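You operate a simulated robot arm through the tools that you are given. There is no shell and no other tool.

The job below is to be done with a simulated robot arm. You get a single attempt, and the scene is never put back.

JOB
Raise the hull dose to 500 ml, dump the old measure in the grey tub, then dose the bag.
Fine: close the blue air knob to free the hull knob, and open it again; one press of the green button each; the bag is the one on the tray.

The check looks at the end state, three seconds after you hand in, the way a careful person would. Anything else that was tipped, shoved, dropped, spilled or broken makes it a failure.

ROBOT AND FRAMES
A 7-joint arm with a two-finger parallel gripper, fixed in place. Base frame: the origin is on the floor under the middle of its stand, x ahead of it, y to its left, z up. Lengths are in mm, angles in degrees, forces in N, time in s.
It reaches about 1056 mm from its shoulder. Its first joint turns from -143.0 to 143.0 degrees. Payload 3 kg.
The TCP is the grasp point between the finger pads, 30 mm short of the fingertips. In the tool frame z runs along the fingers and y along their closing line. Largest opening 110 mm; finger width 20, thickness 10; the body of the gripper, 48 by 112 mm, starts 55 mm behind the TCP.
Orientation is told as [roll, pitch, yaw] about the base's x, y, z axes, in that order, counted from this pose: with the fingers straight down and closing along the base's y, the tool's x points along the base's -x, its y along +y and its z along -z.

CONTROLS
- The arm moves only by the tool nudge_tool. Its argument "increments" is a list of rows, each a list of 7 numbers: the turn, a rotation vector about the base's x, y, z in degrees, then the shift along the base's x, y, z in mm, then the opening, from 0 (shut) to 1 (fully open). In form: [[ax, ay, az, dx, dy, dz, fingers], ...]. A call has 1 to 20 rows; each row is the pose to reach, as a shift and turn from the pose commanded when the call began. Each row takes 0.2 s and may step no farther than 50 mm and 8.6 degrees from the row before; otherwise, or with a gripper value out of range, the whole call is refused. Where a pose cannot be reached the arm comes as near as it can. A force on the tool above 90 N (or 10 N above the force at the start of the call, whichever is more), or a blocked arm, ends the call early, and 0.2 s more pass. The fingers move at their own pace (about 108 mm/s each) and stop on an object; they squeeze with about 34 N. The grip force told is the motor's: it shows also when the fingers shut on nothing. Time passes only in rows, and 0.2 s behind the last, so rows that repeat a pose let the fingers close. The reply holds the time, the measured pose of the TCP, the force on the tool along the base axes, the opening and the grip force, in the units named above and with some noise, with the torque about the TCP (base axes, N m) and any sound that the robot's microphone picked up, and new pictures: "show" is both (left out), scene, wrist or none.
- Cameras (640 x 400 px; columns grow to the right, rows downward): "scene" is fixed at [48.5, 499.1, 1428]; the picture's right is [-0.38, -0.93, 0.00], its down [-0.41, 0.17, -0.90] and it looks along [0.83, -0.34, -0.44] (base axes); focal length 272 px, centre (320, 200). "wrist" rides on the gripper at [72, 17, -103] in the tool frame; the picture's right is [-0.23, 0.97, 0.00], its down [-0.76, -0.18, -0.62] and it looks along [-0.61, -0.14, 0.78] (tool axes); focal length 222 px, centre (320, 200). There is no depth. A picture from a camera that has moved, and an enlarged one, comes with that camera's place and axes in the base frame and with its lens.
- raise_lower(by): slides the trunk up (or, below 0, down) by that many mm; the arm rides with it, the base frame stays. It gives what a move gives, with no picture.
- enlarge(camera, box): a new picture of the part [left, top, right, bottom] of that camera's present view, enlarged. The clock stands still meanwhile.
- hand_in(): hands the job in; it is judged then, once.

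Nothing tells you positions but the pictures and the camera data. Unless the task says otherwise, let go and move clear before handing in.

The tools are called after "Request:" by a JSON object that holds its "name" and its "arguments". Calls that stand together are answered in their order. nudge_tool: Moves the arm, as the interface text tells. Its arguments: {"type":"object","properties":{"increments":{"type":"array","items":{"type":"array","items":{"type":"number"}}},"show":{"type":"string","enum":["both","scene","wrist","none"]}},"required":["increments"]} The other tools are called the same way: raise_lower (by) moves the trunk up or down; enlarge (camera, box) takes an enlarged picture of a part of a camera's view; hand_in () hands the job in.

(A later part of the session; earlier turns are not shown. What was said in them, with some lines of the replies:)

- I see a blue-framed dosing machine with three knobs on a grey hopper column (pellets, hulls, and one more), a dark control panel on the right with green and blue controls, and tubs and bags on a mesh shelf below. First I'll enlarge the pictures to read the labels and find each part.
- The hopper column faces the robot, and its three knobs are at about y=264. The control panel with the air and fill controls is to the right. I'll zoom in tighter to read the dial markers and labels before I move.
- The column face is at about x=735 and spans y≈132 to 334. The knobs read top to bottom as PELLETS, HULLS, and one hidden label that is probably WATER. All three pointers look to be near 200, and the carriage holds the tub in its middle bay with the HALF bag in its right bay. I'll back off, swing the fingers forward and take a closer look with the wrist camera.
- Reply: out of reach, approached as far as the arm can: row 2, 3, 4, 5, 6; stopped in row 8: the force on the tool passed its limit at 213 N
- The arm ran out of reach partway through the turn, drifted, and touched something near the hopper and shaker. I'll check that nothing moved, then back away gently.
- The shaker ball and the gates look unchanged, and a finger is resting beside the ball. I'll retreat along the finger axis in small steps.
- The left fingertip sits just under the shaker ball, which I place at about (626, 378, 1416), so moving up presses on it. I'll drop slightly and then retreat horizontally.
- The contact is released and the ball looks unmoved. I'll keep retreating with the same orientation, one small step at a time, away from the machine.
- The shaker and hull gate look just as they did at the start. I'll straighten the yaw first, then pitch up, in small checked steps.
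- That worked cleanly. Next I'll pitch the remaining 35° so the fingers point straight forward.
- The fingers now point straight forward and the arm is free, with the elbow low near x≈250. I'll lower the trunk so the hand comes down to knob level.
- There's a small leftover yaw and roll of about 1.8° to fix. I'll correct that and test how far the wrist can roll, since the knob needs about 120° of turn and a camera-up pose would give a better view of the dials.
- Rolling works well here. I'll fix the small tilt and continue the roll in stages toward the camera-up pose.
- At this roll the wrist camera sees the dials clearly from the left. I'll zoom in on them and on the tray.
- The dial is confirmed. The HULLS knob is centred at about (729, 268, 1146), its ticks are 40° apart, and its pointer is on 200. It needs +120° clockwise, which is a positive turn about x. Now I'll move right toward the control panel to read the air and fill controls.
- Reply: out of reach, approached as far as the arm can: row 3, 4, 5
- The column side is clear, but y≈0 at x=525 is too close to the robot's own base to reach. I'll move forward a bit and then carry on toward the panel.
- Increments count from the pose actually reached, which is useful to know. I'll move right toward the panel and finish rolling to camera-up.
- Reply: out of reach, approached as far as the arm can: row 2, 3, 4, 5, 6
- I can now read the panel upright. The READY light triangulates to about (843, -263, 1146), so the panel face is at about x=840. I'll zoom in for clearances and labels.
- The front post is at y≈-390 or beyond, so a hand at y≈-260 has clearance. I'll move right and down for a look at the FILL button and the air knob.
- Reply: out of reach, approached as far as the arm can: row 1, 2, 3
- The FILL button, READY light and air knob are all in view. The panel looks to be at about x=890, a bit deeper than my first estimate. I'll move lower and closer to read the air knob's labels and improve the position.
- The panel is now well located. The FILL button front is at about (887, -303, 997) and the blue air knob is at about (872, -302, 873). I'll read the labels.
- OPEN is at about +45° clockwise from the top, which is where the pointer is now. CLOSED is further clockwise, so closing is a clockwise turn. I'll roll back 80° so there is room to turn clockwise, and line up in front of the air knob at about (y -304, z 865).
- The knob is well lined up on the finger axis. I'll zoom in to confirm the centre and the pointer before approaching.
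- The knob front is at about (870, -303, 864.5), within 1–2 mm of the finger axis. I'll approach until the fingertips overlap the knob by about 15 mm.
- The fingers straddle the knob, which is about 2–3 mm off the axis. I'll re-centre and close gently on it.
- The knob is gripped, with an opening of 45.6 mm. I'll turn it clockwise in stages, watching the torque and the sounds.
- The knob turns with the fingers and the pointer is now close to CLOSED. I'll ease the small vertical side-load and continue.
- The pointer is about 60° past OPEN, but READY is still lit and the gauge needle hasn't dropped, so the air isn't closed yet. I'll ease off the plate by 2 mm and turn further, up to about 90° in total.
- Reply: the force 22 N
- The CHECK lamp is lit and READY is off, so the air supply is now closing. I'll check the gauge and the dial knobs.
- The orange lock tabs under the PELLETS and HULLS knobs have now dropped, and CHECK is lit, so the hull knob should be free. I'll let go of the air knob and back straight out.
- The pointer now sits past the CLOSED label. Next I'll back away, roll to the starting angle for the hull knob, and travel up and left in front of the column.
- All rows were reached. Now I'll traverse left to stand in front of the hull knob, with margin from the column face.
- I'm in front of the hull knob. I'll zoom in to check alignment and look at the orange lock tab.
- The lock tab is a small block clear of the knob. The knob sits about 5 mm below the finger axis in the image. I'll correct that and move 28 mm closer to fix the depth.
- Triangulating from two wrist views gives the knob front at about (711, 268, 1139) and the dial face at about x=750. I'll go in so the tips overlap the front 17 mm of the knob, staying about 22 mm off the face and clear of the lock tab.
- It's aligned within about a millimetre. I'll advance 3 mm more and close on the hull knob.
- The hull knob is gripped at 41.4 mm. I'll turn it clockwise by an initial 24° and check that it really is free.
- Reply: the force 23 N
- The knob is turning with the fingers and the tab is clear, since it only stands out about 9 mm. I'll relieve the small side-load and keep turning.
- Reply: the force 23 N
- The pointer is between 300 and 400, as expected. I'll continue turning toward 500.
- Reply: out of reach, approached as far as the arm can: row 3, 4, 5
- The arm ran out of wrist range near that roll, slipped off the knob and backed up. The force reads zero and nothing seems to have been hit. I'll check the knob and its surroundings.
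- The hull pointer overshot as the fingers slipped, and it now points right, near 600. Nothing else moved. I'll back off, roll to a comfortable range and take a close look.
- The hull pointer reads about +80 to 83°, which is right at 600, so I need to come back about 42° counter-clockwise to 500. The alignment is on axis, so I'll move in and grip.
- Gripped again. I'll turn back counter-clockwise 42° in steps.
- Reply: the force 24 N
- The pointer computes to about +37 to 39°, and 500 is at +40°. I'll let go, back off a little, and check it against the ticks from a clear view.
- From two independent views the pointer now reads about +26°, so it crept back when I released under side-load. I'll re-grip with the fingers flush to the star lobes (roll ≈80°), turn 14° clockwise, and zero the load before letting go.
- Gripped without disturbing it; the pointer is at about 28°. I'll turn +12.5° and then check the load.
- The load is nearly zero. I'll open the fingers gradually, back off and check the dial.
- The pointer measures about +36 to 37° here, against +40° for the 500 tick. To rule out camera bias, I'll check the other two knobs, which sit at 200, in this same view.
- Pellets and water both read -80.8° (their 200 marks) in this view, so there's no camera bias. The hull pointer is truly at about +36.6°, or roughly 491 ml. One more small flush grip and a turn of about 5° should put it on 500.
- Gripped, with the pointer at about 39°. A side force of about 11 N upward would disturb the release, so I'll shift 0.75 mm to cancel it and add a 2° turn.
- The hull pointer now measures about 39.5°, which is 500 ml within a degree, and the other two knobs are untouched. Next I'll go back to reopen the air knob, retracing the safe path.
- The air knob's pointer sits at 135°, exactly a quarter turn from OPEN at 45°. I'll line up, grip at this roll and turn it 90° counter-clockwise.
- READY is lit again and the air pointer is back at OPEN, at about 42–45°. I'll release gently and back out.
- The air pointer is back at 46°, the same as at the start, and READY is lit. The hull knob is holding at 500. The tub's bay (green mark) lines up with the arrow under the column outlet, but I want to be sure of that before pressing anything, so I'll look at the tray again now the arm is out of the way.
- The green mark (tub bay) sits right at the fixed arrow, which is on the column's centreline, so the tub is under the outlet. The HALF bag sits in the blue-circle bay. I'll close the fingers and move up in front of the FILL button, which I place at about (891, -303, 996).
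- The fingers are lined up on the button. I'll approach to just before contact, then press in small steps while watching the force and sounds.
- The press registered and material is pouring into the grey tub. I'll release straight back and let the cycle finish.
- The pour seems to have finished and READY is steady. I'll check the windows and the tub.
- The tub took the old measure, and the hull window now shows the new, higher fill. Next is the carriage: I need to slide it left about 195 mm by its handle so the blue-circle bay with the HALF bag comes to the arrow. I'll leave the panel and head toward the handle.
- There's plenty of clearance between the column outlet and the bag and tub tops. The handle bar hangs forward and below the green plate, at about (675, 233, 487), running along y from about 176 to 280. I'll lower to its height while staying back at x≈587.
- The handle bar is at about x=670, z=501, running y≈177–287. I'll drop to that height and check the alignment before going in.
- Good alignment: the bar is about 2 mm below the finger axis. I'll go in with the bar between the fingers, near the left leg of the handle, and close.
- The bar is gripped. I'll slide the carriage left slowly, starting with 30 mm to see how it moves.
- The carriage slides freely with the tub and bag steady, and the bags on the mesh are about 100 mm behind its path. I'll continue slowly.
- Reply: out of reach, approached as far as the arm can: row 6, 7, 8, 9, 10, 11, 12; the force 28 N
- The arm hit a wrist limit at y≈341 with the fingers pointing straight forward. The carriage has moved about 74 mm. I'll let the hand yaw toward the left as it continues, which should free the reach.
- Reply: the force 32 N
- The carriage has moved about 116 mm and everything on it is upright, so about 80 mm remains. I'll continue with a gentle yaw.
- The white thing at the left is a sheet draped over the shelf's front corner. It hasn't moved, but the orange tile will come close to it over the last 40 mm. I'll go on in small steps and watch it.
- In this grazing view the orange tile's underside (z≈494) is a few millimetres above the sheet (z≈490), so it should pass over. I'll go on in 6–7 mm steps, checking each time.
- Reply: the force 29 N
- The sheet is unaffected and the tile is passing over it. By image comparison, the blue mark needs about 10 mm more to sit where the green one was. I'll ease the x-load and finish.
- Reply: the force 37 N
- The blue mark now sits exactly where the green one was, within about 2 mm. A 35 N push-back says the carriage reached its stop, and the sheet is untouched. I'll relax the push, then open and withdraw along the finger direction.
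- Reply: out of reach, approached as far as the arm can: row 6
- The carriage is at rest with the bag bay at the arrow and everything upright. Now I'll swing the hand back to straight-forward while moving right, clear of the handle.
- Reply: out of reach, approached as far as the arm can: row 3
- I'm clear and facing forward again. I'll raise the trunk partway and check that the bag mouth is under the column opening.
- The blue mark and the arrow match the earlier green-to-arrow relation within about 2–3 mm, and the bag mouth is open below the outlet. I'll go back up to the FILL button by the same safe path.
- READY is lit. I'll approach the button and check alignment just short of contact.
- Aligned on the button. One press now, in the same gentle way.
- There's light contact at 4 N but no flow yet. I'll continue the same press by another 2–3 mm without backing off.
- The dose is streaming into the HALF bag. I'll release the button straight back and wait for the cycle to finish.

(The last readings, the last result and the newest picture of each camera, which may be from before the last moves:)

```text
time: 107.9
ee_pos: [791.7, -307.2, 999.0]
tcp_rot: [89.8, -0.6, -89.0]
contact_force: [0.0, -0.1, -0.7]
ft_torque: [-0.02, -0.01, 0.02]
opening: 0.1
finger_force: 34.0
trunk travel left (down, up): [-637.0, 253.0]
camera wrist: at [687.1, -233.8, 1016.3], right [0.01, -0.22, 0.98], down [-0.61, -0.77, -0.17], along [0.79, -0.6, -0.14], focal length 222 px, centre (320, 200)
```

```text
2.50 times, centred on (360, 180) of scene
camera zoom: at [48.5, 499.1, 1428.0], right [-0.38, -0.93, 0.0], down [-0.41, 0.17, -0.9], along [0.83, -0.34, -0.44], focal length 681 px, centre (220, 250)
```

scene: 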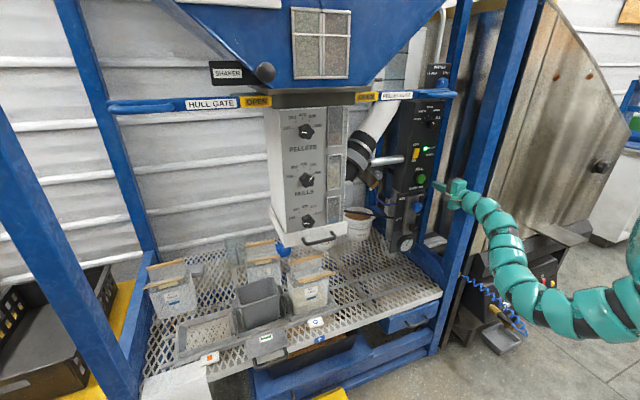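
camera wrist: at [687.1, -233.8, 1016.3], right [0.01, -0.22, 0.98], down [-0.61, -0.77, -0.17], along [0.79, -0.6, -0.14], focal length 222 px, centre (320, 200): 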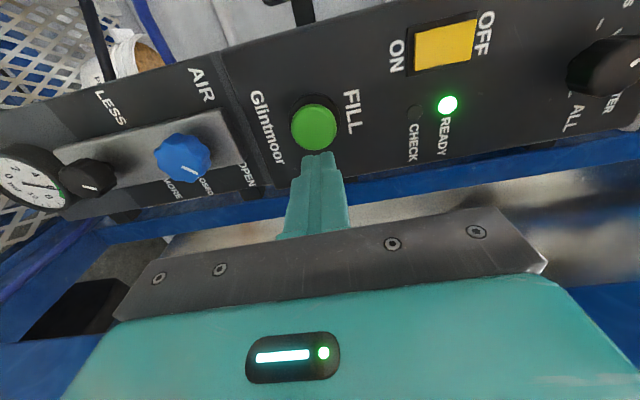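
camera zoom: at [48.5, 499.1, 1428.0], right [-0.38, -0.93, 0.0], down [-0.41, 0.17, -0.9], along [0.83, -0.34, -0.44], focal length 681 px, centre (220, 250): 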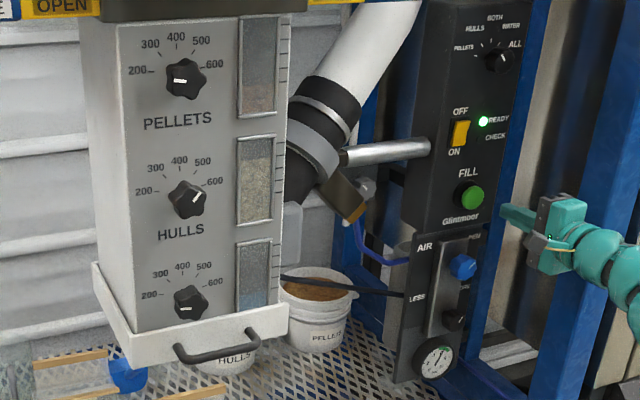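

The bag is visibly filled, READY is lit, hulls are at 500 and the air is open. I'll move the arm clear of the panel and make a final check of the whole scene.

Request:
{"name": "nudge_tool", "arguments": {"increments": [[0, 0, 0, -40, 5, 0, 0.1], [0, 0, 0, -80, 20, 0, 0.3], [0, 0, 0, -120, 50, 0, 0.3], [0, 0, 0, -140, 90, 0, 0.3], [0, 0, 0, -150, 130, 0, 0.3]]}}

Request:
{"name": "enlarge", "arguments": {"camera": "scene", "box": [120, 210, 380, 400]}}

Request:
{"name": "enlarge", "arguments": {"camera": "scene", "box": [390, 90, 450, 260]}}

Request:
{"name": "enlarge", "arguments": {"camera": "scene", "box": [90, 40, 460, 150]}}

Request:
{"name": "enlarge", "arguments": {"camera": "scene", "box": [285, 155, 335, 205]}}

Request:
{"name": "enlarge", "arguments": {"camera": "scene", "box": [225, 255, 335, 330]}}

```text
time: 109.1
ee_pos: [643.7, -172.1, 998.4]
tcp_rot: [89.8, -0.7, -89.1]
contact_force: [0.0, 0.1, -1.3]
ft_torque: [0.01, -0.02, 0.0]
opening: 33.0
finger_force: 0.0
trunk travel left (down, up): [-637.0, 253.0]
camera wrist: at [539.3, -99.5, 1017.0], right [0.01, -0.22, 0.98], down [-0.61, -0.77, -0.17], along [0.79, -0.6, -0.14], focal length 222 px, centre (320, 200)
```

scene: 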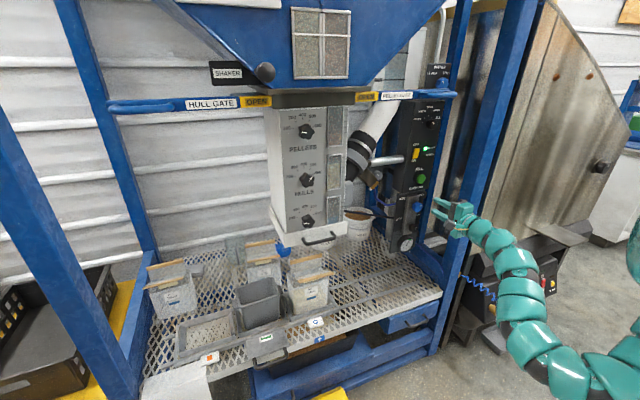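
wrist: 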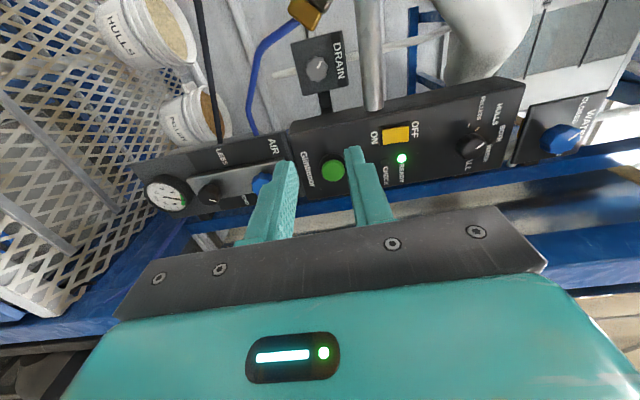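

```text
2.11 times, centred on (250, 305) of scene
camera zoom: at [48.5, 499.1, 1428.0], right [-0.38, -0.93, 0.0], down [-0.41, 0.17, -0.9], along [0.83, -0.34, -0.44], focal length 574 px, centre (467, -21)
```

zoom: 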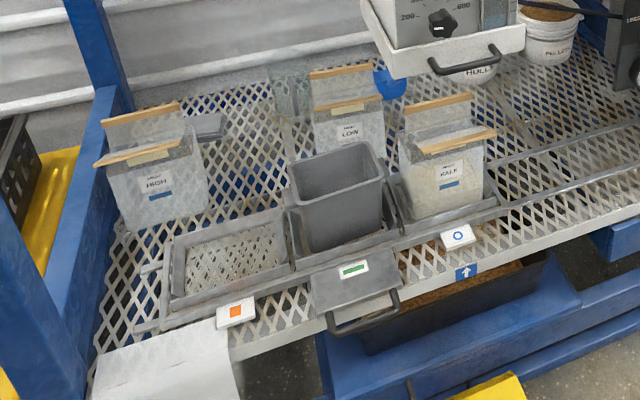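

```text
2.35 times, centred on (420, 175) of scene
camera zoom: at [48.5, 499.1, 1428.0], right [-0.38, -0.93, 0.0], down [-0.41, 0.17, -0.9], along [0.83, -0.34, -0.44], focal length 641 px, centre (85, 259)
```

zoom: 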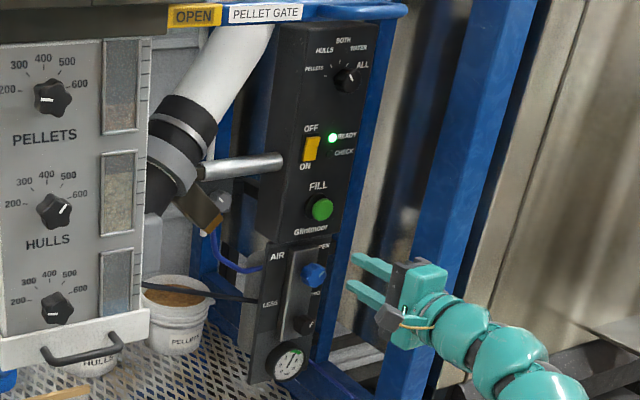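

```text
1.73 times, centred on (275, 95) of scene
camera zoom: at [48.5, 499.1, 1428.0], right [-0.38, -0.93, 0.0], down [-0.41, 0.17, -0.9], along [0.83, -0.34, -0.44], focal length 471 px, centre (398, 382)
```

zoom: 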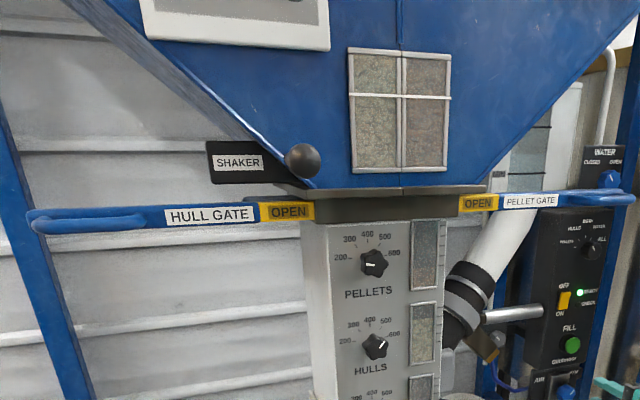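

```text
8.00 times, centred on (310, 180) of scene
camera zoom: at [48.5, 499.1, 1428.0], right [-0.38, -0.93, 0.0], down [-0.41, 0.17, -0.9], along [0.83, -0.34, -0.44], focal length 2180 px, centre (400, 360)
```

zoom: 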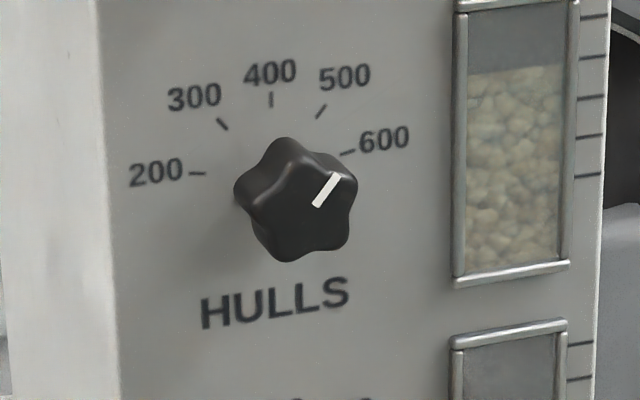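

```text
5.33 times, centred on (280, 292) of scene
camera zoom: at [48.5, 499.1, 1428.0], right [-0.38, -0.93, 0.0], down [-0.41, 0.17, -0.9], along [0.83, -0.34, -0.44], focal length 1453 px, centre (533, -293)
```

zoom: 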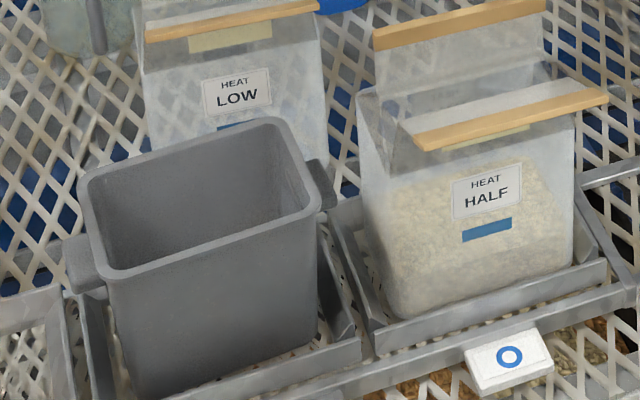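

Final check:
- The HULLS knob reads 500, and its window shows the larger measure.
- PELLETS and WATER are unchanged, and the selector, gates and shaker are as they were.
- The air knob is back at OPEN with READY lit.
- The old measure went into the grey tub, and the HALF bag on the tray is dosed and upright.
- The sheet and the other bags are untouched, and the arm is clear.

I'm handing the job in.

Request:
{"name": "hand_in", "arguments": {}}

```text
The job is handed in.
```

The job is done and handed in: the hull dose is at 500 ml, the old measure is in the grey tub, and the HALF bag on the tray has been dosed.

- **Hull dose:** I closed the blue air knob to free the hull knob, set it, and opened the air again. READY is lit. The pointer measures within a degree or two of the 500 tick, so the true setting could be about 10 ml low.
- **Old measure:** One press of the green button, and I saw it pour into the tub. The tub is too deep for the camera to show what's at the bottom.
- **Bag:** I slid the carriage left by its handle until the bag's blue-circle mark reached the arrow, then pressed the green button once. The bag is visibly filled and upright. I left the carriage in that position.

Three things to know:
- **Early bump:** My first move ran out of reach. The gripper hit something near the shaker ball (a 213 N spike), and a fingertip pressed lightly on the ball as I backed out. In the pictures the ball is where it started.
- **Overshoot at the hull knob:** The gripper slipped once and the knob went to about 600. I brought it back to 500 before any dose was released.
- **White sheet:** The carriage's orange tile passed just above the sheet on the shelf corner. The pictures show no change to the sheet.

The pellet and water knobs, the selector, the gates and the other two bags look unchanged, and the arm is clear.
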